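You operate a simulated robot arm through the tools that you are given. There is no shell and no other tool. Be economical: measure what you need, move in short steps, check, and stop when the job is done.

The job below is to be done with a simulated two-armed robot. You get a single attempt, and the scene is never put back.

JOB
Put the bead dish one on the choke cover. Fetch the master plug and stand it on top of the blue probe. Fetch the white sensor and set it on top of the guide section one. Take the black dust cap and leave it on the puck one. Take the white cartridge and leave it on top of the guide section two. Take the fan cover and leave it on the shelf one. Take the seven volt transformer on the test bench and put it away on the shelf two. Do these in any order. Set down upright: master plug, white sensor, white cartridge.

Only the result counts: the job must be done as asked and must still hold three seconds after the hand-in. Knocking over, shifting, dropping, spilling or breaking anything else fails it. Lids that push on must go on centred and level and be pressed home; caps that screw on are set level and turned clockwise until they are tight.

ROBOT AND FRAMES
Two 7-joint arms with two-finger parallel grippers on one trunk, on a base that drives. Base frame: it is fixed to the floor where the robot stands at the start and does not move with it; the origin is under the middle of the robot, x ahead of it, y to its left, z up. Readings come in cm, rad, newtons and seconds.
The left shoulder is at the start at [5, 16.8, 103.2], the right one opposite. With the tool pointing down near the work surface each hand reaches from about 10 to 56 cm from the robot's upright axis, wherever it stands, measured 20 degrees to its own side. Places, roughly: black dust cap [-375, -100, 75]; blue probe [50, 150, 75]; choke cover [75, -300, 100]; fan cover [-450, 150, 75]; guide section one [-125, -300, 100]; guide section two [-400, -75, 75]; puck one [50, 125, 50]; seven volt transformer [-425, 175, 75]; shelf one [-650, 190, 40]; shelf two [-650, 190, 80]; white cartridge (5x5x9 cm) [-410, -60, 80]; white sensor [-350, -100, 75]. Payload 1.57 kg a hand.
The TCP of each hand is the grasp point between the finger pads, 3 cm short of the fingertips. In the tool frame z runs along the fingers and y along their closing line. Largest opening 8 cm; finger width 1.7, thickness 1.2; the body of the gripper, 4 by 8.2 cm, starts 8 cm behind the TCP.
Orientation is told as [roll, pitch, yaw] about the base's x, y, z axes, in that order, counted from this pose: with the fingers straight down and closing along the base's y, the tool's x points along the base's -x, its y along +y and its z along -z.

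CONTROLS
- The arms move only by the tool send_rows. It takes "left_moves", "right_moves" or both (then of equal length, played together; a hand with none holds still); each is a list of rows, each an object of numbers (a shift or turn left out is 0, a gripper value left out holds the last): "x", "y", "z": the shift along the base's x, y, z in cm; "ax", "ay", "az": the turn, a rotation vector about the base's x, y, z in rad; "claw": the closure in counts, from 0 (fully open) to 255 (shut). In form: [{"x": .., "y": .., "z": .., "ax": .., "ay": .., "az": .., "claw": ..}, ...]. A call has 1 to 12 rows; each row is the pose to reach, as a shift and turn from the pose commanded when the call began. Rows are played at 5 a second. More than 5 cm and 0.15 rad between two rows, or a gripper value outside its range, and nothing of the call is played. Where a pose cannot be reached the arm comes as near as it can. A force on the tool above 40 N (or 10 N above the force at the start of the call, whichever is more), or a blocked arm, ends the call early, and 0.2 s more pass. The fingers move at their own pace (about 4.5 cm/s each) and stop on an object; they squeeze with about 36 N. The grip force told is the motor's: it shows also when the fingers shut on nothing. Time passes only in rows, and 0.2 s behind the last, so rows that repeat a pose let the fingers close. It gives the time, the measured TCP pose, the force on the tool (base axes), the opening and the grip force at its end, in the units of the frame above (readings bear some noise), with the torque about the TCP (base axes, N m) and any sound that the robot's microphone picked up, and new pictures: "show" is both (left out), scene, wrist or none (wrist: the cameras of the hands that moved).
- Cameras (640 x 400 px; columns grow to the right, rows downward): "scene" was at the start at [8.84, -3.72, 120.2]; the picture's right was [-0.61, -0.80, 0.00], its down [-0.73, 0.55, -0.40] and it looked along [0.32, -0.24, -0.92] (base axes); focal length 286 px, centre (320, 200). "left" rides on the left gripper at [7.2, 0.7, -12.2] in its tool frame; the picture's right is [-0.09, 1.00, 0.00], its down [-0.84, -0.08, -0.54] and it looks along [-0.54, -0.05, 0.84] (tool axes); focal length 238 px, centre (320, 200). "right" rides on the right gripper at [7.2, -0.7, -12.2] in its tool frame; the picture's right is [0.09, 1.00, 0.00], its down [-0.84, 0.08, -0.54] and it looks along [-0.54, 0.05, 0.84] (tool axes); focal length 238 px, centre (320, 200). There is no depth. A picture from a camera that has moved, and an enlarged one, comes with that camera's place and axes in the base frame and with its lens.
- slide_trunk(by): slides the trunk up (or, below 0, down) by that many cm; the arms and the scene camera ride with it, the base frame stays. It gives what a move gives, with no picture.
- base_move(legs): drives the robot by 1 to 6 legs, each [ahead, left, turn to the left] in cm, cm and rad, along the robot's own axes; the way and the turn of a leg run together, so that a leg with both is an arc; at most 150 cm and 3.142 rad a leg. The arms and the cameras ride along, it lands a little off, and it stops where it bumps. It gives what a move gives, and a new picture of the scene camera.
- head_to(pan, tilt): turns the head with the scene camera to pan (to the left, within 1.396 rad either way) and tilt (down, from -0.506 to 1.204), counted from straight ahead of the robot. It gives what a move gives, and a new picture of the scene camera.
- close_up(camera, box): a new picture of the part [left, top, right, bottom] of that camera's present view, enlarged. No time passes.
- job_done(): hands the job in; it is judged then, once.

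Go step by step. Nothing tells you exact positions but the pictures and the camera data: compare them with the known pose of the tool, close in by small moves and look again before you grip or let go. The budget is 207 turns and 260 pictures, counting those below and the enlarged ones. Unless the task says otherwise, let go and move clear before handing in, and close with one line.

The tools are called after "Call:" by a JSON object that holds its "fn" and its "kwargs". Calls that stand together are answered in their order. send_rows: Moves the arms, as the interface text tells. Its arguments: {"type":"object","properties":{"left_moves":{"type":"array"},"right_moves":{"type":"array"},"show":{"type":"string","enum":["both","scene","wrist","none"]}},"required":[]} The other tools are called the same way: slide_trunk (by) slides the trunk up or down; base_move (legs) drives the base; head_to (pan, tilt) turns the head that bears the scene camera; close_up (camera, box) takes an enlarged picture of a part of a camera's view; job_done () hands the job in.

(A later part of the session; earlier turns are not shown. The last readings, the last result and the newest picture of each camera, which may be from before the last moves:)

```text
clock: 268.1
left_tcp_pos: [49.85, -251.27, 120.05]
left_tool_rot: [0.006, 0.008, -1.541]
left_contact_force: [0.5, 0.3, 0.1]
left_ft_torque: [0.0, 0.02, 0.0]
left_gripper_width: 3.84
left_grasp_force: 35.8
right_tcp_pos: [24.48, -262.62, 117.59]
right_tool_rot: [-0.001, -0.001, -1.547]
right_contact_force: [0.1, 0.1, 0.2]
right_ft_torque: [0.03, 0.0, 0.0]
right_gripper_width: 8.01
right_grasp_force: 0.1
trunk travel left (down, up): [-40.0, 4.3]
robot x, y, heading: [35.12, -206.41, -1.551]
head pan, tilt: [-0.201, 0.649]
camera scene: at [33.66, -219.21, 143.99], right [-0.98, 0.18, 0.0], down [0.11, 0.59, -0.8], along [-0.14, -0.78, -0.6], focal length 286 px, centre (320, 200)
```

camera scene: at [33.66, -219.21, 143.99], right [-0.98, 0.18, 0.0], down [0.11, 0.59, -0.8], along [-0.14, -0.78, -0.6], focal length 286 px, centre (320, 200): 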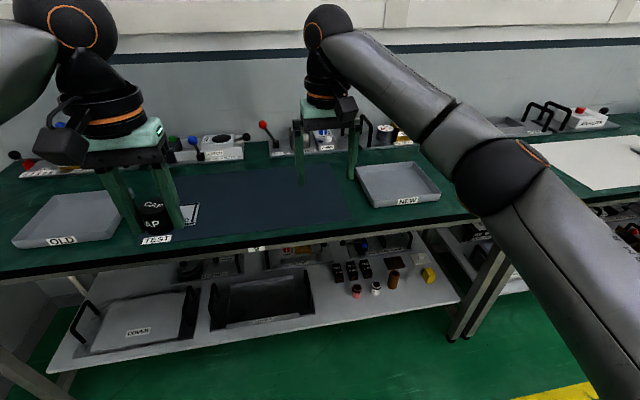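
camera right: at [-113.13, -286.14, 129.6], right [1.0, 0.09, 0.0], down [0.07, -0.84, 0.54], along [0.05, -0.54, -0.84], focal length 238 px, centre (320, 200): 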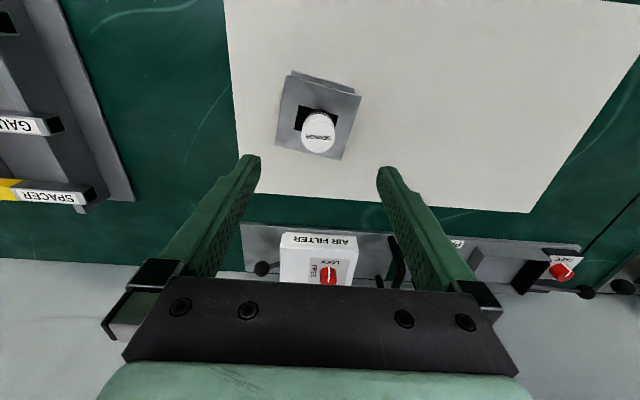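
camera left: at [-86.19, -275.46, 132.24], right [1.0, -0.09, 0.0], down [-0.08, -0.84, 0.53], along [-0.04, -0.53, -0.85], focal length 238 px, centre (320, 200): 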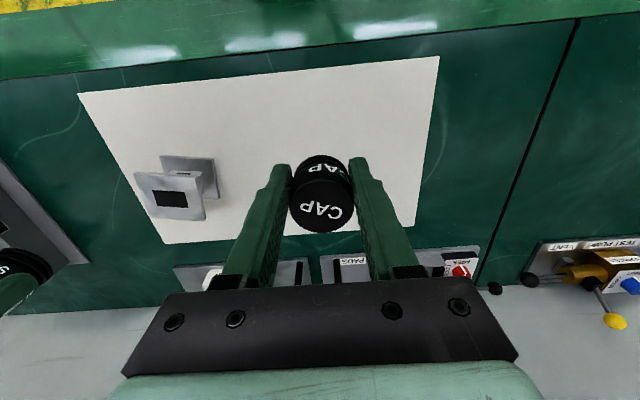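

Bench with test area; zoom on the rear row to find the choke cover.

Call:
{"fn": "close_up", "kwargs": {"camera": "scene", "box": [0, 100, 200, 190]}}

Call:
{"fn": "close_up", "kwargs": {"camera": "scene", "box": [160, 100, 440, 210]}}

Call:
{"fn": "close_up", "kwargs": {"camera": "scene", "box": [160, 220, 460, 320]}}

```text
3.20 times, centred on (100, 145) of scene
camera zoom: at [33.66, -219.21, 143.99], right [-0.98, 0.18, 0.0], down [0.11, 0.59, -0.8], along [-0.14, -0.78, -0.6], focal length 914 px, centre (1024, 376)
```

zoom: 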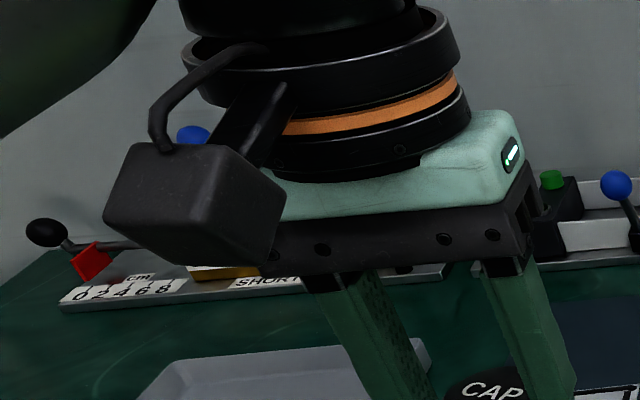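

```text
2.29 times, centred on (300, 155) of scene
camera zoom: at [33.66, -219.21, 143.99], right [-0.98, 0.18, 0.0], down [0.11, 0.59, -0.8], along [-0.14, -0.78, -0.6], focal length 653 px, centre (366, 303)
```

zoom: 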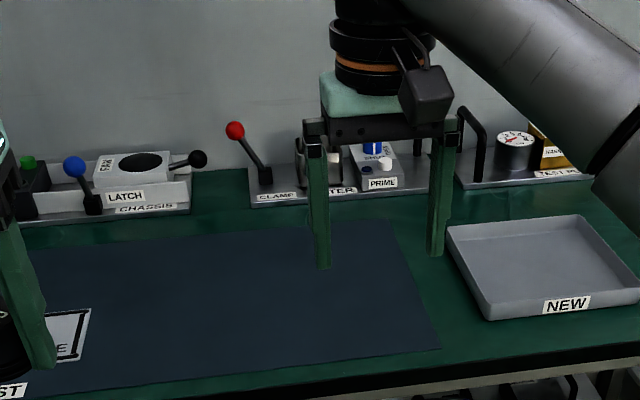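

```text
2.13 times, centred on (310, 270) of scene
camera zoom: at [33.66, -219.21, 143.99], right [-0.98, 0.18, 0.0], down [0.11, 0.59, -0.8], along [-0.14, -0.78, -0.6], focal length 609 px, centre (341, 51)
```

zoom: 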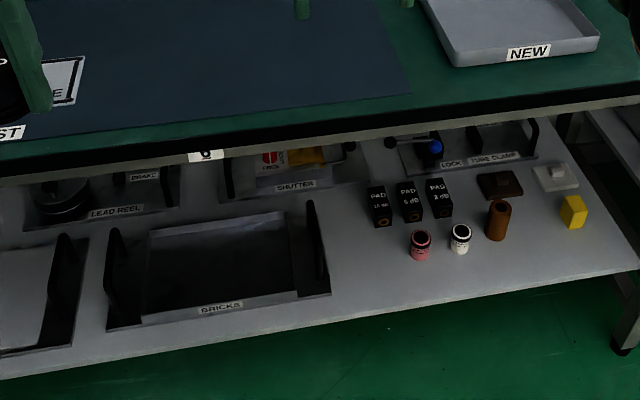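

I shift further to x≈70 to see the rear-left items, hidden by my left hand now.

Call:
{"fn": "base_move", "kwargs": {"legs": [[0, 45, 0]]}}

Call:
{"fn": "close_up", "kwargs": {"camera": "scene", "box": [120, 60, 440, 260]}}

```text
clock: 270.8
left_tcp_pos: [94.08, -250.6, 120.13]
left_tool_rot: [0.006, 0.008, -1.551]
left_contact_force: [0.1, 0.1, -1.3]
left_ft_torque: [0.02, 0.02, 0.0]
left_gripper_width: 3.86
left_grasp_force: 36.1
right_tcp_pos: [68.54, -262.01, 117.46]
right_tool_rot: [0.0, -0.001, -1.558]
right_contact_force: [-0.1, -0.1, -0.1]
right_ft_torque: [0.01, -0.01, -0.02]
right_gripper_width: 7.97
right_grasp_force: 0.1
trunk travel left (down, up): [-40.0, 4.3]
robot x, y, heading: [79.9, -206.06, -1.564]
head pan, tilt: [-0.201, 0.649]
camera scene: at [78.31, -218.52, 143.99], right [-0.98, 0.19, 0.0], down [0.11, 0.59, -0.8], along [-0.15, -0.78, -0.6], focal length 286 px, centre (320, 200)
```

scene: 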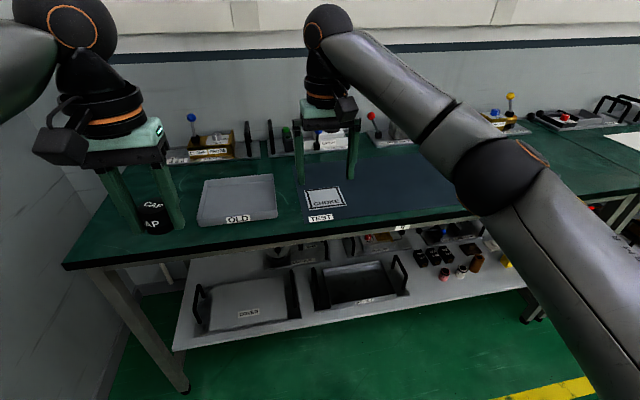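

```text
2.00 times, centred on (280, 160) of scene
camera zoom: at [78.31, -218.52, 143.99], right [-0.98, 0.19, 0.0], down [0.11, 0.59, -0.8], along [-0.15, -0.78, -0.6], focal length 571 px, centre (400, 280)
```

zoom: 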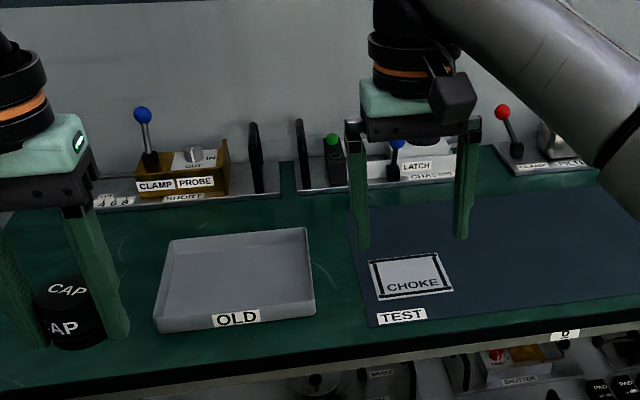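

The "CHOKE" cover is a flat plate at about (63,-288). The bead dishes are likely the numbered white-rimmed dishes on the low shelf under the cooling-rack table near (64,-22,47). I drive back there.

Call:
{"fn": "base_move", "kwargs": {"legs": [[20, -120, 0], [-150, 0, 0], [-25, 0, 0], [0, 0, 1.56]]}}

Call:
{"fn": "head_to", "kwargs": {"pan": 0.0, "tilt": 0.75}}

```text
clock: 289.3
left_tcp_pos: [0.5, -32.91, 120.05]
left_tool_rot: [0.007, 0.007, 0.078]
left_contact_force: [0.0, 0.1, -0.3]
left_ft_torque: [-0.01, 0.01, 0.02]
left_gripper_width: 3.85
left_grasp_force: 35.8
right_tcp_pos: [13.21, -57.65, 117.46]
right_tool_rot: [0.0, 0.0, 0.07]
right_contact_force: [0.3, 0.2, 0.5]
right_ft_torque: [-0.01, 0.03, 0.0]
right_gripper_width: 8.0
right_grasp_force: 0.0
trunk travel left (down, up): [-40.0, 4.3]
robot x, y, heading: [-43.31, -49.63, 0.068]
head pan, tilt: [-0.201, 0.649]
camera scene: at [-30.63, -50.82, 143.99], right [-0.13, -0.99, 0.0], down [-0.6, 0.08, -0.8], along [0.79, -0.11, -0.6], focal length 286 px, centre (320, 200)
```

scene: 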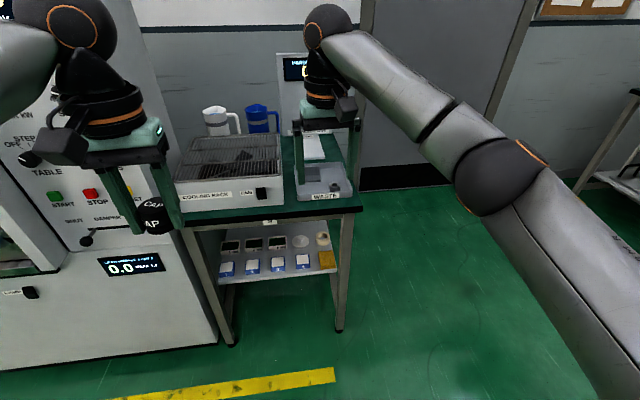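

```text
clock: 290.1
left_tcp_pos: [0.56, -32.92, 120.02]
left_tool_rot: [0.005, 0.008, 0.076]
left_contact_force: [0.1, -0.3, 0.9]
left_ft_torque: [0.0, 0.0, 0.02]
left_gripper_width: 3.85
left_grasp_force: 36.1
right_tcp_pos: [13.26, -57.72, 117.46]
right_tool_rot: [0.0, -0.001, 0.07]
right_contact_force: [0.5, -0.4, -0.6]
right_ft_torque: [-0.01, 0.01, -0.02]
right_gripper_width: 8.01
right_grasp_force: 0.0
trunk travel left (down, up): [-40.0, 4.3]
robot x, y, heading: [-43.44, -49.95, 0.068]
head pan, tilt: [0.0, 0.75]
camera scene: at [-30.96, -49.12, 143.13], right [0.07, -1.0, 0.0], down [-0.68, -0.05, -0.73], along [0.73, 0.05, -0.68], focal length 286 px, centre (320, 200)
```

scene: 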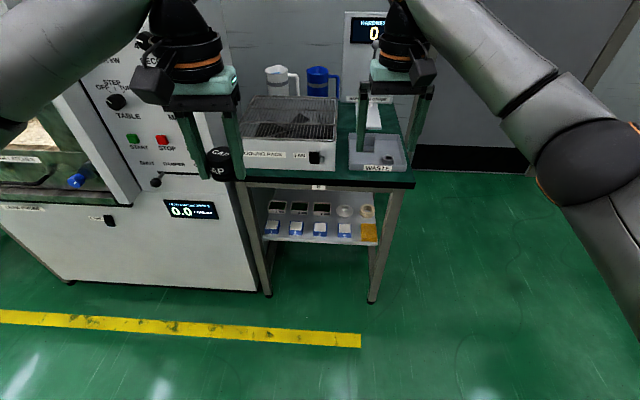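

Call:
{"fn": "close_up", "kwargs": {"camera": "scene", "box": [240, 180, 400, 280]}}

```text
4.00 times, centred on (320, 230) of scene
camera zoom: at [-30.96, -49.12, 143.13], right [0.07, -1.0, 0.0], down [-0.68, -0.05, -0.73], along [0.73, 0.05, -0.68], focal length 1142 px, centre (320, 80)
```

zoom: 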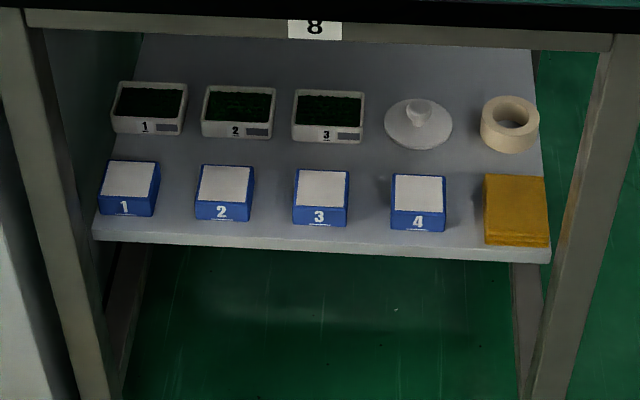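

Dish 1 (dark beads) is at about (66,-21,47), about 9 cm wide in y and 6 cm deep in x, 20 cm inside the low shelf. I must grip it front/back with the hand leaning in from the right; I lower the trunk and set up that orientation in free air.

Call:
{"fn": "slide_trunk", "kwargs": {"by": -40}}

Call:
{"fn": "send_rows", "kwargs": {"left_moves": [{"z": 3}, {"z": 6}, {"z": 9}, {"z": 12}, {"z": 15}, {"z": 18}, {"z": 21}, {"z": 24}, {"z": 27}, {"z": 30}, {"z": 32}, {"z": 34}], "right_moves": [{"az": -0.15, "x": -2}, {"az": -0.3, "x": -4}, {"az": -0.45, "x": -6}, {"az": -0.6, "x": -8}, {"az": -0.75, "x": -10}, {"az": -0.9, "x": -12}, {"az": -1.05, "x": -14}, {"az": -1.2, "x": -16}, {"az": -1.35, "x": -18}, {"az": -1.5, "x": -20}, {"az": -1.64, "x": -22}, {"az": -1.64, "x": -22}], "show": "none"}}

```text
clock: 293.9
left_tcp_pos: [0.61, -32.99, 80.05]
left_tool_rot: [0.006, 0.007, 0.078]
left_contact_force: [0.6, -0.6, -0.6]
left_ft_torque: [0.0, 0.01, 0.02]
left_gripper_width: 3.85
left_grasp_force: 35.7
right_tcp_pos: [13.16, -57.7, 77.49]
right_tool_rot: [0.0, 0.0, 0.07]
right_contact_force: [0.8, 0.3, -0.1]
right_ft_torque: [0.01, 0.02, 0.02]
right_gripper_width: 8.0
right_grasp_force: 0.1
trunk travel left (down, up): [0.0, 44.3]
robot x, y, heading: [-43.23, -49.97, 0.071]
head pan, tilt: [0.0, 0.75]
```

```text
clock: 296.5
left_tcp_pos: [-3.29, -32.59, 102.23]
left_tool_rot: [0.006, 0.004, 0.077]
left_contact_force: [0.5, -0.1, 0.0]
left_ft_torque: [0.0, 0.02, 0.01]
left_gripper_width: 3.85
left_grasp_force: 35.3
left hand out of reach, approached as far as the arm can: row 7, 8, 9, 10, 11, 12
right_tcp_pos: [-8.69, -57.72, 77.43]
right_tool_rot: [0.0, 0.002, -1.57]
right_contact_force: [0.8, 0.0, -0.6]
right_ft_torque: [0.0, -0.01, -0.02]
right_gripper_width: 8.0
right_grasp_force: 0.0
trunk travel left (down, up): [0.0, 44.3]
robot x, y, heading: [-43.08, -49.71, 0.07]
head pan, tilt: [0.0, 0.75]
```

Yaw works. Square the base, then lean the right hand 45° and lower it.

Call:
{"fn": "base_move", "kwargs": {"legs": [[0, 0, -0.07]]}}

Call:
{"fn": "send_rows", "kwargs": {"left_moves": [{"x": -2}, {"x": -4}, {"x": -6}, {"x": -8}, {"x": -10}, {"x": -12}, {"x": -12}, {"x": -12}], "right_moves": [{"ax": 0.13, "az": 0.07, "y": 2, "z": -2}, {"ax": 0.26, "az": 0.07, "y": 4, "z": -5}, {"ax": 0.39, "az": 0.07, "y": 6, "z": -8}, {"ax": 0.52, "az": 0.07, "y": 8, "z": -11}, {"ax": 0.65, "az": 0.07, "y": 10, "z": -14}, {"ax": 0.785, "az": 0.07, "y": 11, "z": -16}, {"ax": 0.785, "az": 0.07, "y": 11, "z": -16}, {"ax": 0.785, "az": 0.07, "y": 11, "z": -16}], "show": "both"}}

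```text
clock: 297.4
left_tcp_pos: [-1.99, -35.42, 102.33]
left_tool_rot: [0.005, 0.005, 0.006]
left_contact_force: [0.0, -0.2, -0.4]
left_ft_torque: [0.01, 0.03, 0.01]
left_gripper_width: 3.85
left_grasp_force: 35.5
right_tcp_pos: [-9.41, -60.15, 77.46]
right_tool_rot: [0.001, -0.001, -1.642]
right_contact_force: [0.0, -0.6, 0.4]
right_ft_torque: [0.03, -0.01, 0.01]
right_gripper_width: 7.99
right_grasp_force: 0.0
trunk travel left (down, up): [0.0, 44.3]
robot x, y, heading: [-43.2, -49.86, -0.001]
head pan, tilt: [0.0, 0.75]
camera scene: at [-30.94, -49.98, 103.13], right [0.0, -1.0, 0.0], down [-0.68, 0.0, -0.73], along [0.73, 0.0, -0.68], focal length 286 px, centre (320, 200)
```

scene: 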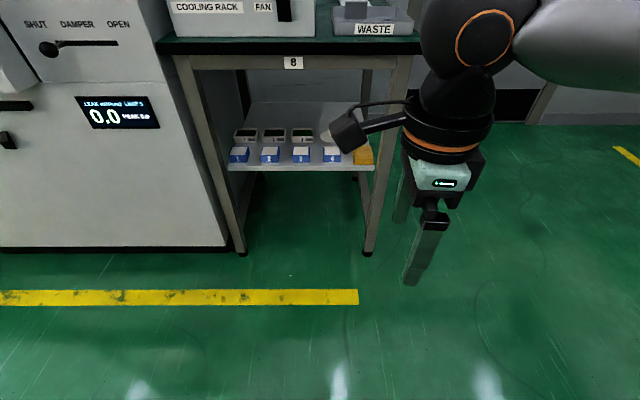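

```text
clock: 299.2
left_tcp_pos: [-14.05, -35.54, 102.4]
left_tool_rot: [0.004, 0.005, 0.006]
left_contact_force: [0.3, 0.3, -0.5]
left_ft_torque: [0.01, -0.04, 0.03]
left_gripper_width: 3.85
left_grasp_force: 36.0
right_tcp_pos: [-9.25, -49.09, 61.53]
right_tool_rot: [-0.031, 0.786, -1.578]
right_contact_force: [-0.2, -0.1, 0.0]
right_ft_torque: [0.01, 0.02, 0.02]
right_gripper_width: 8.0
right_grasp_force: 0.0
trunk travel left (down, up): [0.0, 44.3]
robot x, y, heading: [-43.82, -49.79, -0.001]
head pan, tilt: [0.0, 0.75]
camera scene: at [-30.94, -49.98, 103.13], right [0.0, -1.0, 0.0], down [-0.68, 0.0, -0.73], along [0.73, 0.0, -0.68], focal length 286 px, centre (320, 200)
camera right: at [-9.57, -52.78, 75.1], right [1.0, 0.08, 0.04], down [0.09, -0.97, -0.21], along [0.02, 0.21, -0.98], focal length 238 px, centre (320, 200)
camera left: at [-21.29, -34.95, 114.58], right [0.09, 1.0, 0.0], down [0.84, -0.07, 0.54], along [0.54, -0.04, -0.84], focal length 238 px, centre (320, 200)
```

scene: 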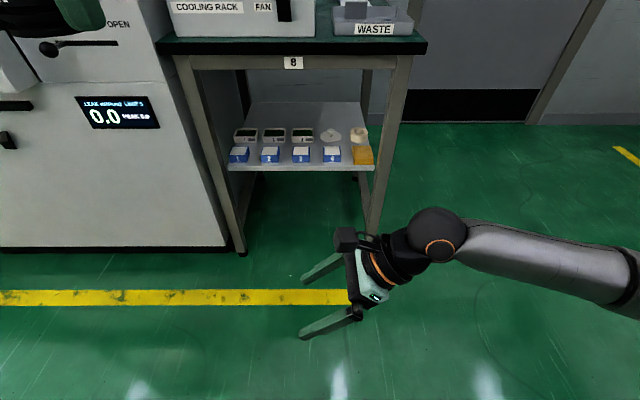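
right: 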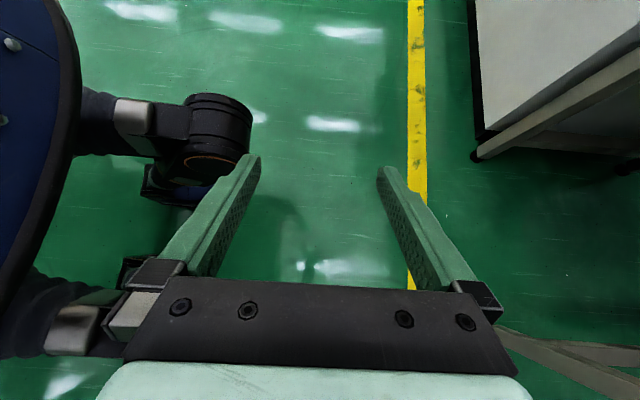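
left: 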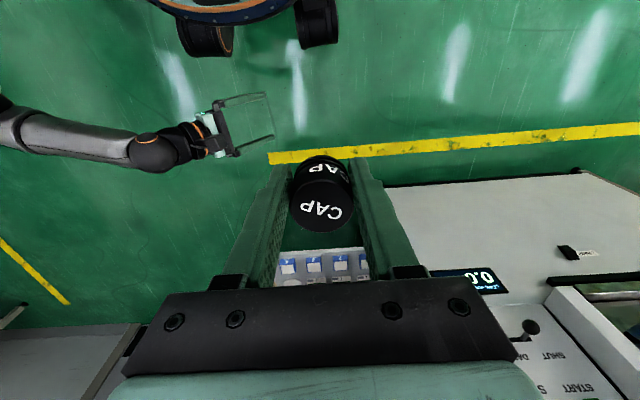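

The lean posture works. Zoom to triangulate dish 1 from this lower viewpoint.

Call:
{"fn": "close_up", "kwargs": {"camera": "scene", "box": [210, 95, 390, 195]}}

```text
3.56 times, centred on (300, 145) of scene
camera zoom: at [-30.94, -49.98, 103.13], right [0.0, -1.0, 0.0], down [-0.68, 0.0, -0.73], along [0.73, 0.0, -0.68], focal length 1015 px, centre (391, 396)
```

zoom: 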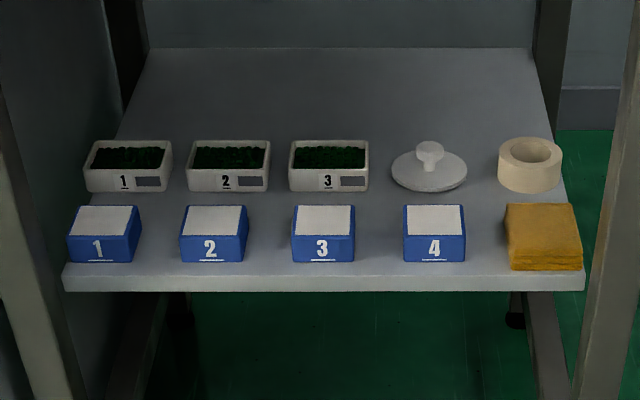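

Dish 1 centre: (68.8,-20.8), shelf z≈43.7, rim z≈46.5, walls x 65.8–71.8. I lower the right hand to z≈52, pull the left back a bit, and drive in.

Call:
{"fn": "send_rows", "kwargs": {"left_moves": [{"x": -2}, {"x": -4}, {"x": -6}], "right_moves": [{"z": -3.5, "ay": 0.0}, {"z": -7}, {"z": -9.5}], "show": "none"}}

Call:
{"fn": "base_move", "kwargs": {"legs": [[0, 27, 0], [45, 0, 0]]}}

Call:
{"fn": "send_rows", "kwargs": {"right_moves": [{"z": 0}], "show": "wrist"}}

```text
clock: 300.0
left_tcp_pos: [-19.16, -35.59, 101.54]
left_tool_rot: [0.003, 0.004, 0.005]
left_contact_force: [-1.1, 0.7, -0.1]
left_ft_torque: [0.05, 0.01, 0.0]
left_gripper_width: 3.86
left_grasp_force: 36.5
left hand out of reach, approached as far as the arm can: row 3
right_tcp_pos: [-9.33, -49.22, 51.65]
right_tool_rot: [-0.032, 0.786, -1.577]
right_contact_force: [0.3, -0.2, -0.7]
right_ft_torque: [-0.01, -0.01, -0.06]
right_gripper_width: 8.01
right_grasp_force: 0.0
trunk travel left (down, up): [0.0, 44.3]
robot x, y, heading: [-43.34, -49.95, -0.007]
head pan, tilt: [0.0, 0.75]
```

```text
clock: 304.2
left_tcp_pos: [26.3, -8.47, 101.53]
left_tool_rot: [0.005, 0.005, 0.009]
left_contact_force: [0.1, 0.3, 0.8]
left_ft_torque: [0.02, 0.01, 0.0]
left_gripper_width: 3.84
left_grasp_force: 36.5
right_tcp_pos: [36.01, -22.19, 51.59]
right_tool_rot: [-0.032, 0.785, -1.579]
right_contact_force: [-0.2, -0.5, -0.2]
right_ft_torque: [0.01, 0.04, 0.02]
right_gripper_width: 8.01
right_grasp_force: 0.1
trunk travel left (down, up): [0.0, 44.3]
robot x, y, heading: [2.3, -22.49, 0.0]
head pan, tilt: [0.0, 0.75]
camera scene: at [14.54, -22.88, 103.13], right [0.0, -1.0, 0.0], down [-0.68, 0.0, -0.73], along [0.73, 0.0, -0.68], focal length 286 px, centre (320, 200)
```

scene: 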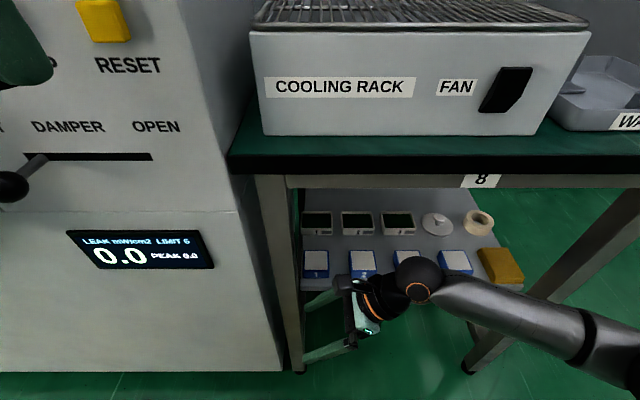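

```text
clock: 304.6
left_tcp_pos: [26.24, -8.46, 101.61]
left_tool_rot: [0.003, 0.006, 0.008]
left_contact_force: [-0.4, 0.4, -0.2]
left_ft_torque: [0.01, -0.01, 0.04]
left_gripper_width: 3.84
left_grasp_force: 36.3
right_tcp_pos: [36.16, -22.17, 51.67]
right_tool_rot: [-0.033, 0.786, -1.578]
right_contact_force: [-0.1, -0.3, 0.0]
right_ft_torque: [0.03, -0.03, -0.01]
right_gripper_width: 8.0
right_grasp_force: 0.0
trunk travel left (down, up): [0.0, 44.3]
robot x, y, heading: [2.15, -22.62, 0.001]
head pan, tilt: [0.0, 0.75]
camera right: at [35.81, -25.84, 65.21], right [1.0, 0.08, 0.04], down [0.09, -0.97, -0.21], along [0.02, 0.21, -0.98], focal length 238 px, centre (320, 200)
```

right: 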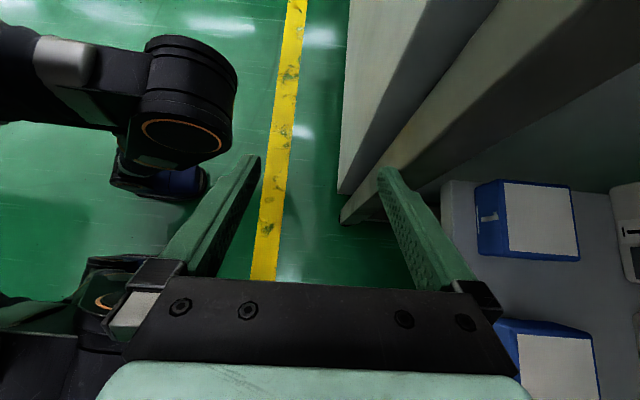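

The table's front-left leg is close to the fingertip path, so I shift 2.5 cm right before entering, then move ahead.

Call:
{"fn": "send_rows", "kwargs": {"right_moves": [{"y": -2.5}], "show": "none"}}

Call:
{"fn": "base_move", "kwargs": {"legs": [[9, 0, 0]]}}

Call:
{"fn": "send_rows", "kwargs": {"right_moves": [{"x": 4}, {"x": 8}, {"x": 12}, {"x": 16}, {"x": 19}], "show": "both"}}

```text
clock: 305.0
left_tcp_pos: [26.34, -8.54, 101.5]
left_tool_rot: [0.006, 0.006, 0.009]
left_contact_force: [-0.3, -0.8, -0.5]
left_ft_torque: [-0.03, 0.07, 0.02]
left_gripper_width: 3.83
left_grasp_force: 35.7
right_tcp_pos: [36.25, -24.54, 51.73]
right_tool_rot: [-0.033, 0.786, -1.578]
right_contact_force: [1.4, 0.3, 0.1]
right_ft_torque: [0.01, -0.01, 0.01]
right_gripper_width: 7.98
right_grasp_force: 0.0
trunk travel left (down, up): [0.0, 44.3]
robot x, y, heading: [1.99, -22.77, -0.003]
head pan, tilt: [0.0, 0.75]
```

```text
clock: 306.1
left_tcp_pos: [35.55, -8.47, 101.55]
left_tool_rot: [0.004, 0.005, 0.005]
left_contact_force: [0.2, 0.5, 0.7]
left_ft_torque: [-0.01, 0.02, 0.03]
left_gripper_width: 3.86
left_grasp_force: 36.0
right_tcp_pos: [45.45, -24.74, 51.79]
right_tool_rot: [-0.034, 0.785, -1.579]
right_contact_force: [0.2, 0.3, -0.3]
right_ft_torque: [0.01, -0.02, -0.02]
right_gripper_width: 7.99
right_grasp_force: 0.0
trunk travel left (down, up): [0.0, 44.3]
robot x, y, heading: [11.02, -22.62, -0.009]
head pan, tilt: [0.0, 0.75]
camera scene: at [23.64, -22.95, 103.14], right [0.0, -1.0, 0.0], down [-0.68, 0.0, -0.73], along [0.73, 0.0, -0.68], focal length 286 px, centre (320, 200)
```

scene: 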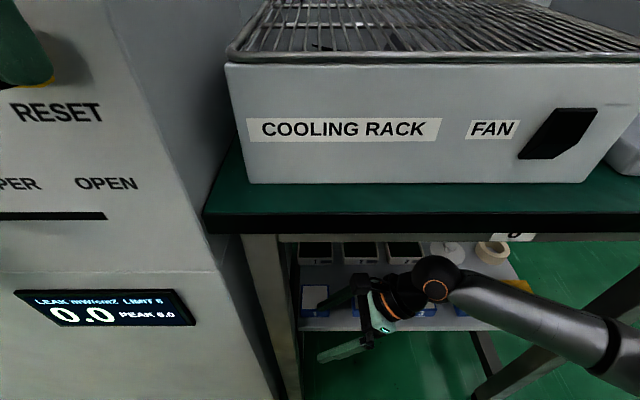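

```text
clock: 307.3
left_tcp_pos: [35.5, -8.58, 101.65]
left_tool_rot: [0.004, 0.005, 0.006]
left_contact_force: [-0.1, -0.5, -0.5]
left_ft_torque: [0.04, 0.0, 0.02]
left_gripper_width: 3.86
left_grasp_force: 36.2
right_tcp_pos: [64.32, -25.06, 51.59]
right_tool_rot: [-0.034, 0.786, -1.582]
right_contact_force: [0.2, 0.5, 0.9]
right_ft_torque: [0.0, -0.02, -0.04]
right_gripper_width: 7.98
right_grasp_force: 0.0
trunk travel left (down, up): [0.0, 44.3]
robot x, y, heading: [11.38, -22.61, -0.005]
head pan, tilt: [0.0, 0.75]
camera scene: at [23.64, -22.95, 103.13], right [0.0, -1.0, 0.0], down [-0.68, 0.0, -0.73], along [0.73, 0.0, -0.68], focal length 286 px, centre (320, 200)
camera right: at [63.97, -28.64, 65.25], right [1.0, 0.08, 0.04], down [0.09, -0.97, -0.21], along [0.02, 0.21, -0.98], focal length 238 px, centre (320, 200)
```

scene: 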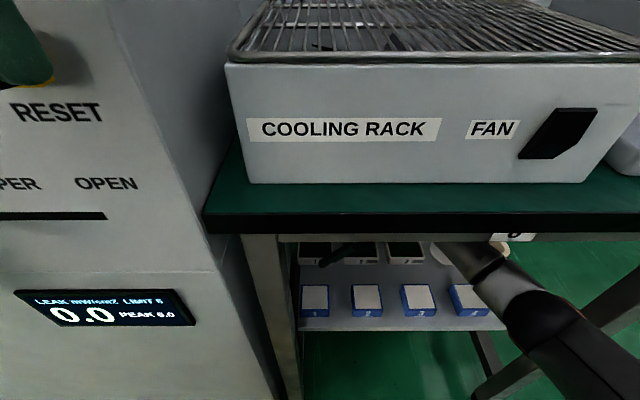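
right: 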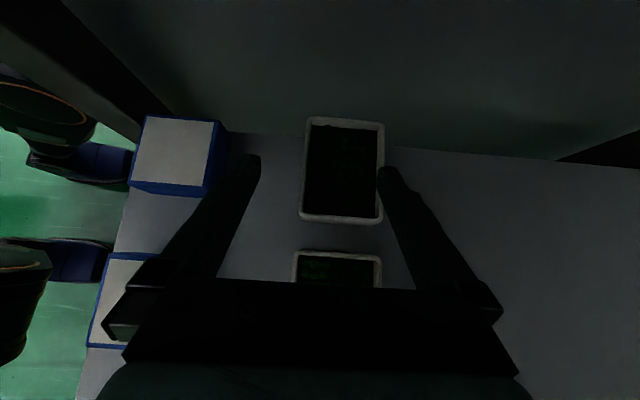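

Clear top view: dish 1 centre (66.1,-21.9), about 7×9 cm. I centre on it, level the closing line, and lower carefully.

Call:
{"fn": "send_rows", "kwargs": {"right_moves": [{"x": 1, "y": 1, "ay": 0.036}, {"x": 1.8, "y": 1.85, "ay": 0.036}, {"x": 1.8, "y": 1.85, "z": -1.5, "ay": 0.036}, {"x": 1.8, "y": 1.85, "z": -3, "ay": 0.036}], "show": "wrist"}}

```text
clock: 308.3
left_tcp_pos: [35.38, -8.5, 101.6]
left_tool_rot: [0.004, 0.005, 0.005]
left_contact_force: [0.2, -0.5, -0.8]
left_ft_torque: [0.01, -0.03, 0.03]
left_gripper_width: 3.89
left_grasp_force: 35.7
right_tcp_pos: [66.24, -22.87, 48.61]
right_tool_rot: [-0.084, 0.783, -1.617]
right_contact_force: [-0.4, -0.1, -0.5]
right_ft_torque: [0.03, 0.0, -0.01]
right_gripper_width: 7.99
right_grasp_force: 0.0
trunk travel left (down, up): [0.0, 44.3]
robot x, y, heading: [11.38, -22.45, -0.003]
head pan, tilt: [0.0, 0.75]
camera right: at [66.3, -26.55, 62.22], right [1.0, 0.08, 0.01], down [0.08, -0.97, -0.21], along [-0.01, 0.21, -0.98], focal length 238 px, centre (320, 200)
```

right: 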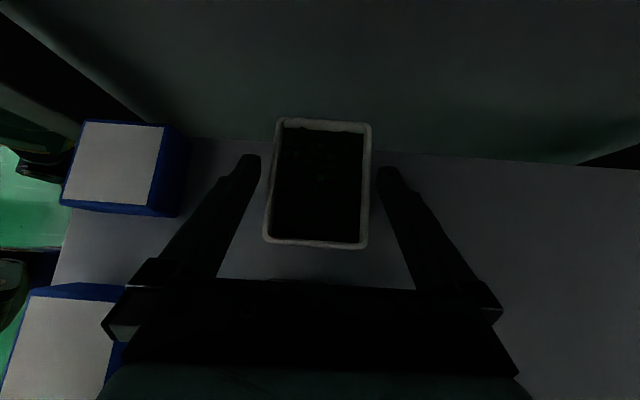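

Centred between the fingers. Lower the last 1.6 cm and close gently.

Call:
{"fn": "send_rows", "kwargs": {"right_moves": [{"z": -0.6}, {"z": -1.2}, {"z": -1.7}, {"z": -1.7, "claw": 30}, {"z": -1.7, "claw": 60}, {"z": -1.7, "claw": 120}, {"z": -1.7, "claw": 255}, {"z": -1.7, "claw": 255}, {"z": -1.7, "claw": 255}], "show": "wrist"}}

```text
clock: 310.3
left_tcp_pos: [35.29, -8.59, 101.64]
left_tool_rot: [0.005, 0.003, 0.006]
left_contact_force: [0.2, 0.4, -1.2]
left_ft_torque: [0.01, 0.04, -0.01]
left_gripper_width: 3.85
left_grasp_force: 35.9
right_tcp_pos: [66.46, -22.77, 47.83]
right_tool_rot: [-0.06, 0.791, -1.601]
right_contact_force: [10.5, -2.1, 28.8]
right_ft_torque: [0.49, -1.34, -0.24]
right_gripper_width: 6.44
right_grasp_force: 36.2
trunk travel left (down, up): [0.0, 44.3]
robot x, y, heading: [11.0, -22.99, -0.002]
head pan, tilt: [0.0, 0.75]
camera right: at [66.38, -26.6, 61.42], right [1.0, 0.08, 0.02], down [0.08, -0.97, -0.22], along [0.01, 0.22, -0.98], focal length 238 px, centre (320, 200)
```

right: 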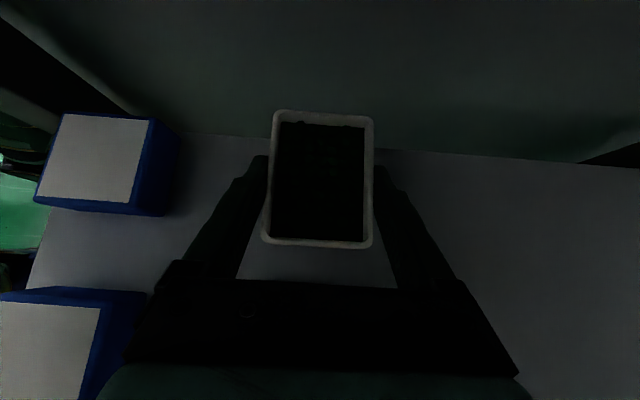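

Gripped (6.44 cm); the tips were touching the shelf. Lift slowly.

Call:
{"fn": "send_rows", "kwargs": {"right_moves": [{"z": 0.5}, {"z": 1}, {"z": 1.5}, {"z": 2.2}, {"z": 3}, {"z": 4}, {"z": 4.7}], "show": "wrist"}}

```text
clock: 311.9
left_tcp_pos: [35.46, -8.51, 101.65]
left_tool_rot: [0.002, 0.005, 0.005]
left_contact_force: [0.0, 0.0, -0.7]
left_ft_torque: [-0.01, 0.0, 0.03]
left_gripper_width: 3.87
left_grasp_force: 36.4
right_tcp_pos: [65.91, -23.11, 51.89]
right_tool_rot: [-0.084, 0.782, -1.617]
right_contact_force: [0.0, -0.2, -1.6]
right_ft_torque: [0.03, 0.05, -0.01]
right_gripper_width: 6.42
right_grasp_force: 36.1
trunk travel left (down, up): [0.0, 44.3]
robot x, y, heading: [10.79, -23.03, -0.004]
head pan, tilt: [0.0, 0.75]
camera right: at [66.21, -26.64, 65.37], right [1.0, 0.08, 0.01], down [0.08, -0.97, -0.21], along [-0.01, 0.21, -0.98], focal length 238 px, centre (320, 200)
```

right: 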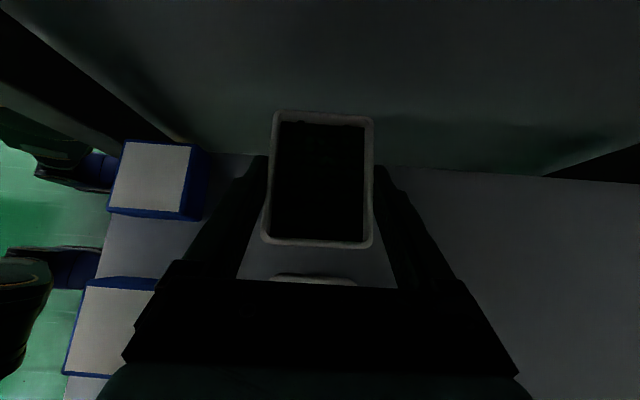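

Held level. Raise 2 cm, shift right to clear the table leg, then back the base out.

Call:
{"fn": "send_rows", "kwargs": {"right_moves": [{"z": 1}, {"z": 2}, {"z": 2.2, "y": -2}, {"z": 2.2, "y": -4}, {"z": 2.2, "y": -5}], "show": "wrist"}}

Call:
{"fn": "base_move", "kwargs": {"legs": [[-45, 0, 0]]}}

```text
clock: 313.1
left_tcp_pos: [35.45, -8.64, 101.59]
left_tool_rot: [0.003, 0.004, 0.005]
left_contact_force: [-0.5, 0.4, 1.0]
left_ft_torque: [-0.03, -0.03, -0.02]
left_gripper_width: 3.87
left_grasp_force: 35.9
right_tcp_pos: [66.39, -27.95, 53.82]
right_tool_rot: [-0.082, 0.783, -1.614]
right_contact_force: [-0.1, 0.8, -0.9]
right_ft_torque: [-0.01, -0.01, -0.02]
right_gripper_width: 6.44
right_grasp_force: 35.8
trunk travel left (down, up): [0.0, 44.3]
robot x, y, heading: [11.33, -22.68, -0.004]
head pan, tilt: [0.0, 0.75]
camera right: at [66.5, -31.55, 67.46], right [1.0, 0.08, 0.01], down [0.08, -0.97, -0.21], along [-0.01, 0.21, -0.98], focal length 238 px, centre (320, 200)
```

right: 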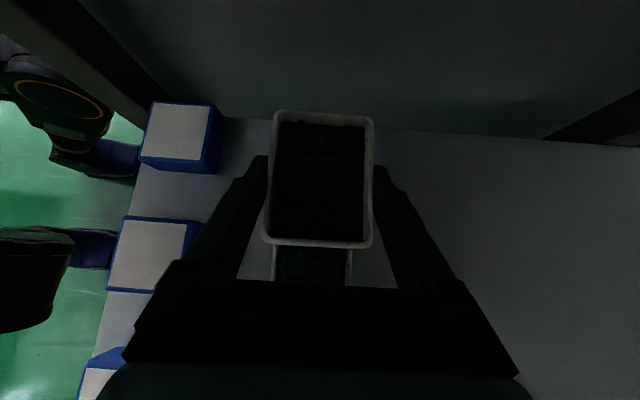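

```text
clock: 315.9
left_tcp_pos: [-10.54, -8.33, 101.63]
left_tool_rot: [0.004, 0.006, 0.006]
left_contact_force: [0.7, -0.7, -0.6]
left_ft_torque: [-0.01, 0.0, -0.03]
left_gripper_width: 3.85
left_grasp_force: 35.9
right_tcp_pos: [20.2, -27.59, 53.85]
right_tool_rot: [-0.084, 0.785, -1.617]
right_contact_force: [-0.8, -0.1, -0.6]
right_ft_torque: [0.0, 0.01, 0.01]
right_gripper_width: 6.44
right_grasp_force: 35.9
trunk travel left (down, up): [0.0, 44.3]
robot x, y, heading: [-34.62, -22.53, -0.003]
head pan, tilt: [0.0, 0.75]
camera scene: at [-22.38, -22.75, 103.13], right [0.0, -1.0, 0.0], down [-0.68, 0.0, -0.73], along [0.73, 0.0, -0.68], focal length 286 px, centre (320, 200)
```

scene: 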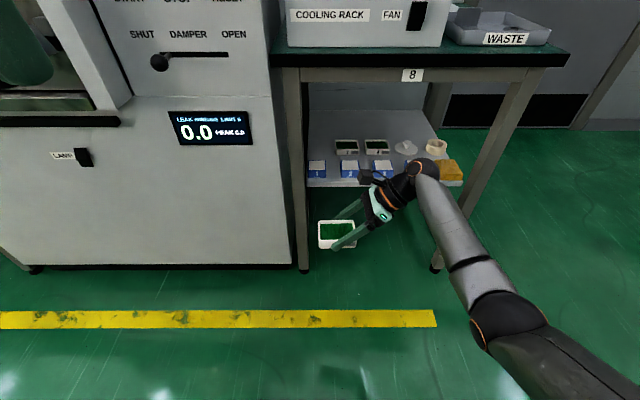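

Dish 1 is out with its beads intact. Raise trunk and hand, then drive toward the choke cover.

Call:
{"fn": "slide_trunk", "kwargs": {"by": 40}}

Call:
{"fn": "send_rows", "kwargs": {"right_moves": [{"z": 3, "x": -1}, {"z": 6, "x": -3}, {"z": 9, "x": -5}, {"z": 12, "x": -7}, {"z": 15, "x": -9}], "left_moves": [{"z": -4}, {"z": -8}, {"z": -12}, {"z": -16}, {"z": -20}], "show": "wrist"}}

Call:
{"fn": "base_move", "kwargs": {"legs": [[-10, 0, 0], [0, 0, -1.57], [150, 0, 0], [0, 110, 0]]}}

```text
clock: 319.7
left_tcp_pos: [-10.52, -8.42, 141.53]
left_tool_rot: [0.003, 0.007, 0.007]
left_contact_force: [0.0, -0.7, 0.0]
left_ft_torque: [-0.02, 0.01, -0.01]
left_gripper_width: 3.84
left_grasp_force: 36.1
right_tcp_pos: [20.36, -27.7, 93.87]
right_tool_rot: [-0.083, 0.784, -1.615]
right_contact_force: [0.1, 0.2, 0.0]
right_ft_torque: [-0.02, -0.02, 0.03]
right_gripper_width: 6.42
right_grasp_force: 36.5
trunk travel left (down, up): [-40.0, 4.3]
robot x, y, heading: [-34.91, -22.63, -0.007]
head pan, tilt: [0.0, 0.75]
```

```text
clock: 320.9
left_tcp_pos: [-10.47, -8.36, 121.64]
left_tool_rot: [0.002, 0.006, 0.007]
left_contact_force: [-0.5, -0.7, -0.8]
left_ft_torque: [-0.01, 0.06, 0.03]
left_gripper_width: 3.85
left_grasp_force: 36.5
right_tcp_pos: [11.57, -27.59, 108.88]
right_tool_rot: [-0.084, 0.781, -1.619]
right_contact_force: [-0.1, -0.6, 0.2]
right_ft_torque: [0.03, 0.0, -0.01]
right_gripper_width: 6.44
right_grasp_force: 36.3
trunk travel left (down, up): [-40.0, 4.3]
robot x, y, heading: [-34.73, -22.43, 0.0]
head pan, tilt: [0.0, 0.75]
camera right: at [11.63, -31.21, 122.43], right [1.0, 0.08, 0.01], down [0.08, -0.97, -0.21], along [-0.01, 0.21, -0.98], focal length 238 px, centre (320, 200)
camera left: at [-17.75, -7.85, 133.86], right [0.09, 1.0, 0.0], down [0.84, -0.07, 0.54], along [0.54, -0.04, -0.84], focal length 238 px, centre (320, 200)
```

right: 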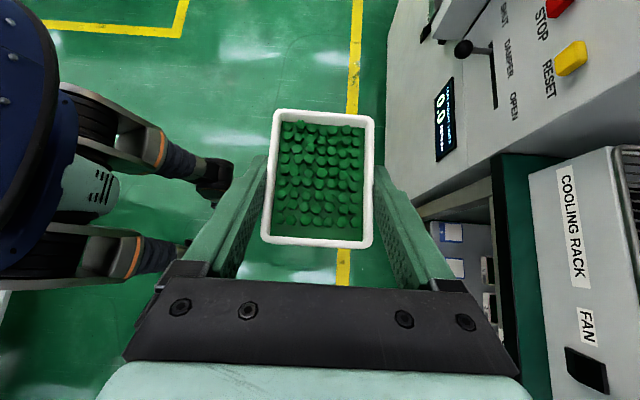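
left: 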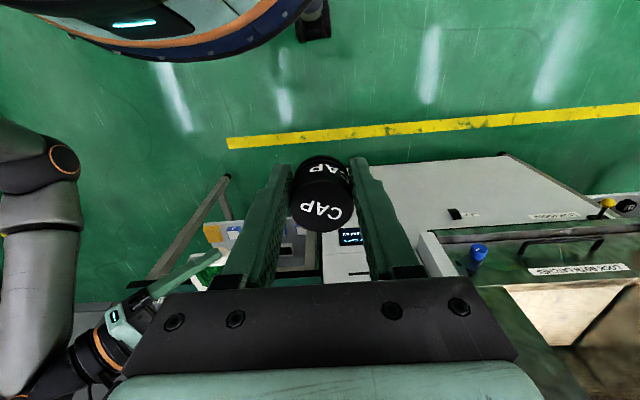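

```text
clock: 338.2
left_tcp_pos: [69.15, -201.17, 121.74]
left_tool_rot: [0.003, 0.006, -1.581]
left_contact_force: [-0.5, -0.7, 0.7]
left_ft_torque: [0.0, -0.01, -0.01]
left_gripper_width: 3.86
left_grasp_force: 35.7
right_tcp_pos: [49.81, -222.9, 108.8]
right_tool_rot: [-0.085, 0.784, 3.081]
right_contact_force: [0.4, 0.2, -0.6]
right_ft_torque: [0.02, 0.0, 0.0]
right_gripper_width: 6.45
right_grasp_force: 35.9
trunk travel left (down, up): [-40.0, 4.3]
robot x, y, heading: [55.63, -176.67, -1.592]
head pan, tilt: [0.0, 0.75]
camera scene: at [55.32, -189.08, 143.13], right [-1.0, 0.02, 0.0], down [0.01, 0.68, -0.73], along [-0.01, -0.73, -0.68], focal length 286 px, centre (320, 200)
```

scene: 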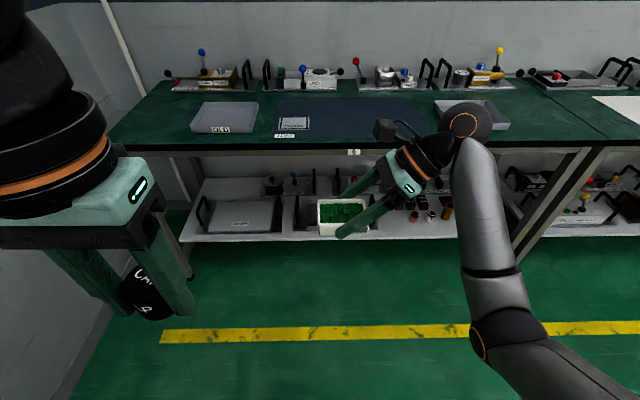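

The CHOKE plate is at about (64,-287). Drive in.

Call:
{"fn": "base_move", "kwargs": {"legs": [[57, 13, 0.02]]}}

Call:
{"fn": "send_rows", "kwargs": {"right_moves": [{"z": -2}, {"z": -4}], "show": "wrist"}}

```text
clock: 341.7
left_tcp_pos: [81.38, -260.24, 121.64]
left_tool_rot: [0.003, 0.005, -1.576]
left_contact_force: [0.0, 0.1, -1.0]
left_ft_torque: [0.01, -0.02, -0.02]
left_gripper_width: 3.84
left_grasp_force: 35.9
right_tcp_pos: [61.97, -282.05, 108.71]
right_tool_rot: [-0.083, 0.786, 3.085]
right_contact_force: [0.1, -0.6, -1.0]
right_ft_torque: [0.0, -0.01, -0.02]
right_gripper_width: 6.44
right_grasp_force: 35.6
trunk travel left (down, up): [-40.0, 4.3]
robot x, y, heading: [67.78, -235.84, -1.581]
head pan, tilt: [0.0, 0.75]
camera scene: at [67.4, -248.29, 143.13], right [-1.0, 0.01, 0.0], down [0.01, 0.68, -0.73], along [-0.01, -0.73, -0.68], focal length 286 px, centre (320, 200)
```

scene: 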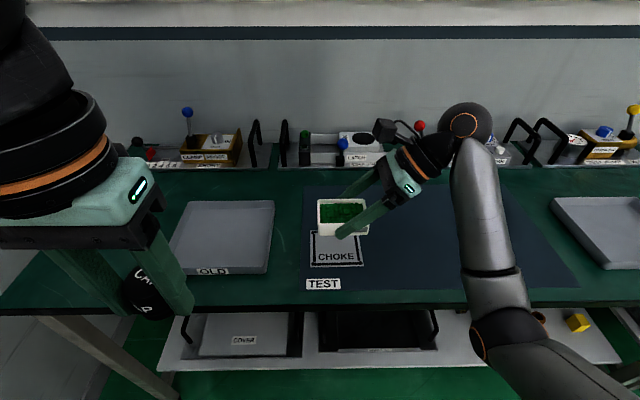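

```text
clock: 342.3
left_tcp_pos: [81.41, -260.22, 121.64]
left_tool_rot: [0.002, 0.006, -1.577]
left_contact_force: [-0.4, 0.3, -0.1]
left_ft_torque: [0.0, -0.06, 0.0]
left_gripper_width: 3.84
left_grasp_force: 35.9
right_tcp_pos: [61.86, -282.07, 104.65]
right_tool_rot: [-0.086, 0.785, 3.086]
right_contact_force: [0.0, 0.9, -0.7]
right_ft_torque: [0.03, 0.01, 0.0]
right_gripper_width: 6.43
right_grasp_force: 36.1
trunk travel left (down, up): [-40.0, 4.3]
robot x, y, heading: [67.1, -235.34, -1.586]
head pan, tilt: [0.0, 0.75]
camera right: at [58.32, -282.34, 118.34], right [0.07, -1.0, 0.01], down [-0.97, -0.07, -0.21], along [0.21, 0.01, -0.98], focal length 238 px, centre (320, 200)
```

right: 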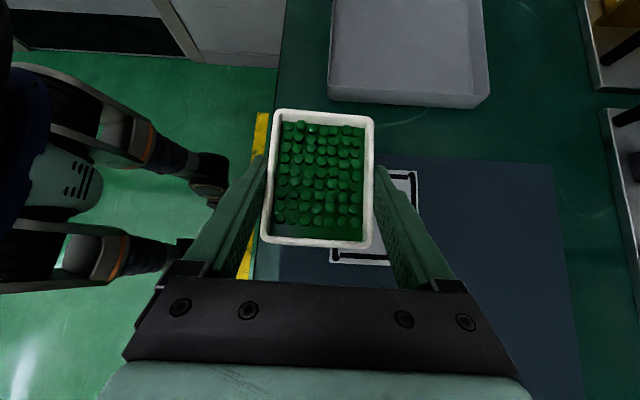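

Plate centre is (63,-288.4), about 11×9.7 cm; the dish is centred 0.7 cm left of the TCP. I move over and lower to just above.

Call:
{"fn": "send_rows", "kwargs": {"right_moves": [{"x": 0.2, "y": -3, "z": -2}, {"x": 0.4, "y": -6.3, "z": -4}, {"x": 0.4, "y": -6.3, "z": -6.5}, {"x": 0.4, "y": -6.3, "z": -8}], "show": "both"}}

```text
clock: 343.3
left_tcp_pos: [81.42, -260.12, 121.78]
left_tool_rot: [0.004, 0.005, -1.577]
left_contact_force: [0.8, 0.6, -0.9]
left_ft_torque: [0.01, 0.01, 0.03]
left_gripper_width: 3.85
left_grasp_force: 36.1
right_tcp_pos: [62.15, -288.25, 96.82]
right_tool_rot: [-0.084, 0.785, 3.085]
right_contact_force: [-0.1, -0.2, -1.7]
right_ft_torque: [-0.01, 0.0, 0.05]
right_gripper_width: 6.44
right_grasp_force: 36.1
trunk travel left (down, up): [-40.0, 4.3]
robot x, y, heading: [67.48, -235.68, -1.588]
head pan, tilt: [0.0, 0.75]
camera scene: at [67.4, -248.27, 143.13], right [-1.0, 0.01, 0.0], down [0.01, 0.68, -0.73], along [-0.01, -0.73, -0.68], focal length 286 px, centre (320, 200)
camera right: at [58.57, -288.5, 110.33], right [0.07, -1.0, 0.01], down [-0.97, -0.07, -0.21], along [0.21, 0.01, -0.98], focal length 238 px, centre (320, 200)
```

scene: 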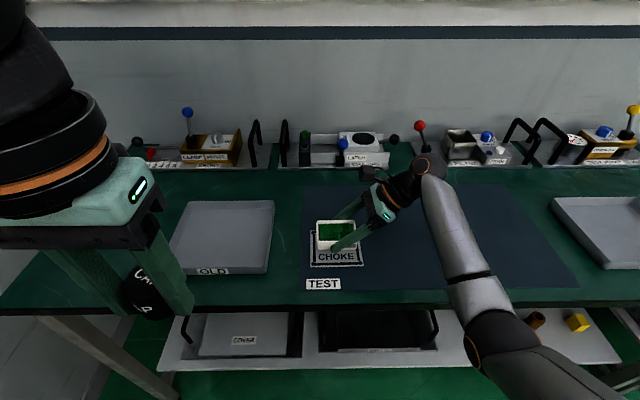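
right: 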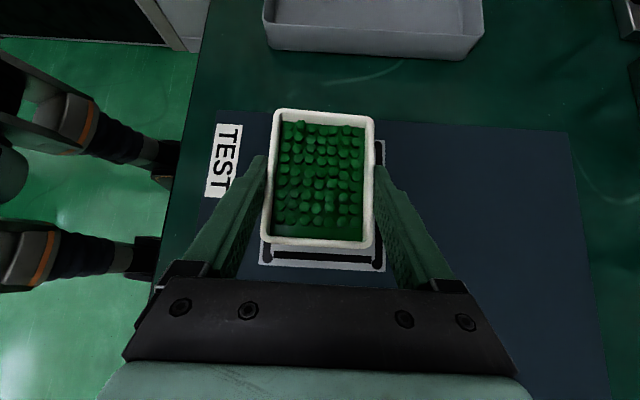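

Well aligned. Lower to contact.

Call:
{"fn": "send_rows", "kwargs": {"right_moves": [{"z": -1}, {"z": -1.6}, {"z": -2.1}, {"z": -2.5}, {"z": -2.9}, {"z": -3.3}, {"z": -3.7}, {"z": -4.1}], "show": "wrist"}}

```text
clock: 345.1
left_tcp_pos: [81.33, -259.95, 121.84]
left_tool_rot: [0.006, 0.003, -1.577]
left_contact_force: [-0.3, -0.1, 0.3]
left_ft_torque: [0.0, 0.02, 0.0]
left_gripper_width: 3.84
left_grasp_force: 36.2
right_tcp_pos: [62.3, -288.34, 93.23]
right_tool_rot: [-0.065, 0.789, 3.096]
right_contact_force: [-3.9, 2.6, 22.8]
right_ft_torque: [-0.72, -0.29, -0.05]
right_gripper_width: 6.43
right_grasp_force: 36.0
trunk travel left (down, up): [-40.0, 4.3]
robot x, y, heading: [67.44, -235.69, -1.591]
head pan, tilt: [0.0, 0.75]
camera right: at [58.73, -288.42, 106.83], right [0.07, -1.0, 0.02], down [-0.97, -0.07, -0.22], along [0.22, 0.0, -0.98], focal length 238 px, centre (320, 200)
```

right: 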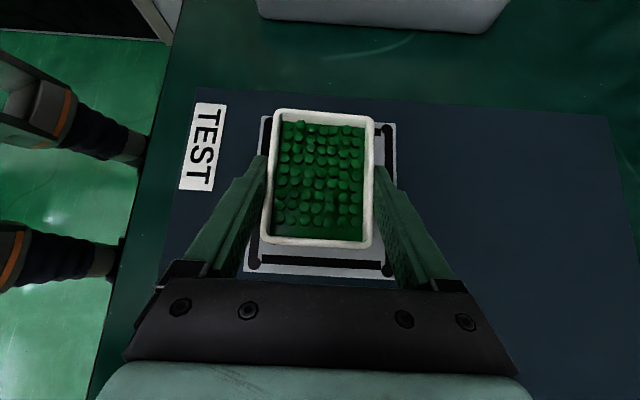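

On the plate. Relax, open gently, and back off along the tool axis.

Call:
{"fn": "send_rows", "kwargs": {"right_moves": [{"z": 0.4}, {"z": 0.5, "claw": 150}, {"z": 0.5, "claw": 60}, {"z": 0.5, "claw": 0}, {"z": 0.5, "claw": 0}, {"x": -1, "z": 1.5}, {"x": -3, "z": 3.5}, {"x": -6, "z": 6.5}, {"x": -9, "z": 9.5}, {"x": -11, "z": 12}], "show": "both"}}

```text
clock: 347.3
left_tcp_pos: [81.24, -260.21, 121.68]
left_tool_rot: [0.005, 0.005, -1.577]
left_contact_force: [-0.3, -0.1, -0.6]
left_ft_torque: [0.01, -0.01, -0.03]
left_gripper_width: 3.86
left_grasp_force: 35.8
right_tcp_pos: [51.56, -288.02, 104.76]
right_tool_rot: [-0.085, 0.785, 3.084]
right_contact_force: [-0.1, 0.4, 0.5]
right_ft_torque: [0.0, -0.02, 0.01]
right_gripper_width: 8.0
right_grasp_force: 0.1
trunk travel left (down, up): [-40.0, 4.3]
robot x, y, heading: [67.4, -236.12, -1.582]
head pan, tilt: [0.0, 0.75]
camera scene: at [67.36, -248.23, 143.13], right [-1.0, 0.01, 0.0], down [0.01, 0.68, -0.73], along [-0.01, -0.73, -0.68], focal length 286 px, centre (320, 200)
camera right: at [48.0, -288.33, 118.39], right [0.07, -1.0, 0.01], down [-0.97, -0.07, -0.21], along [0.21, 0.01, -0.98], focal length 238 px, centre (320, 200)
```

scene: 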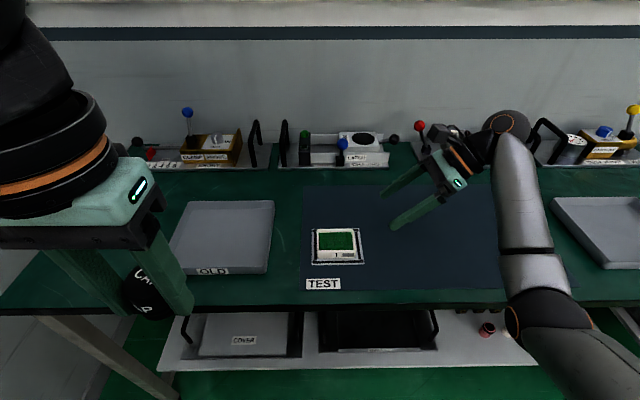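
right: 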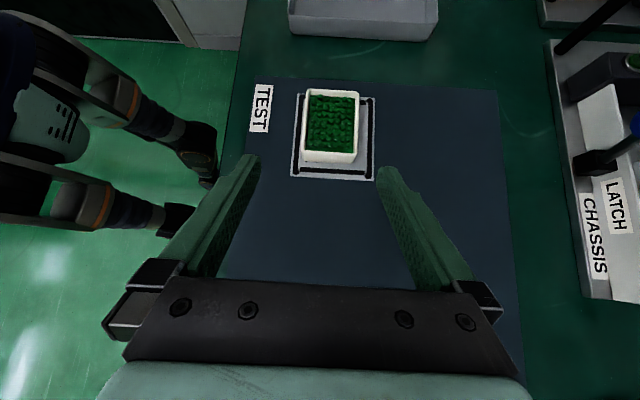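

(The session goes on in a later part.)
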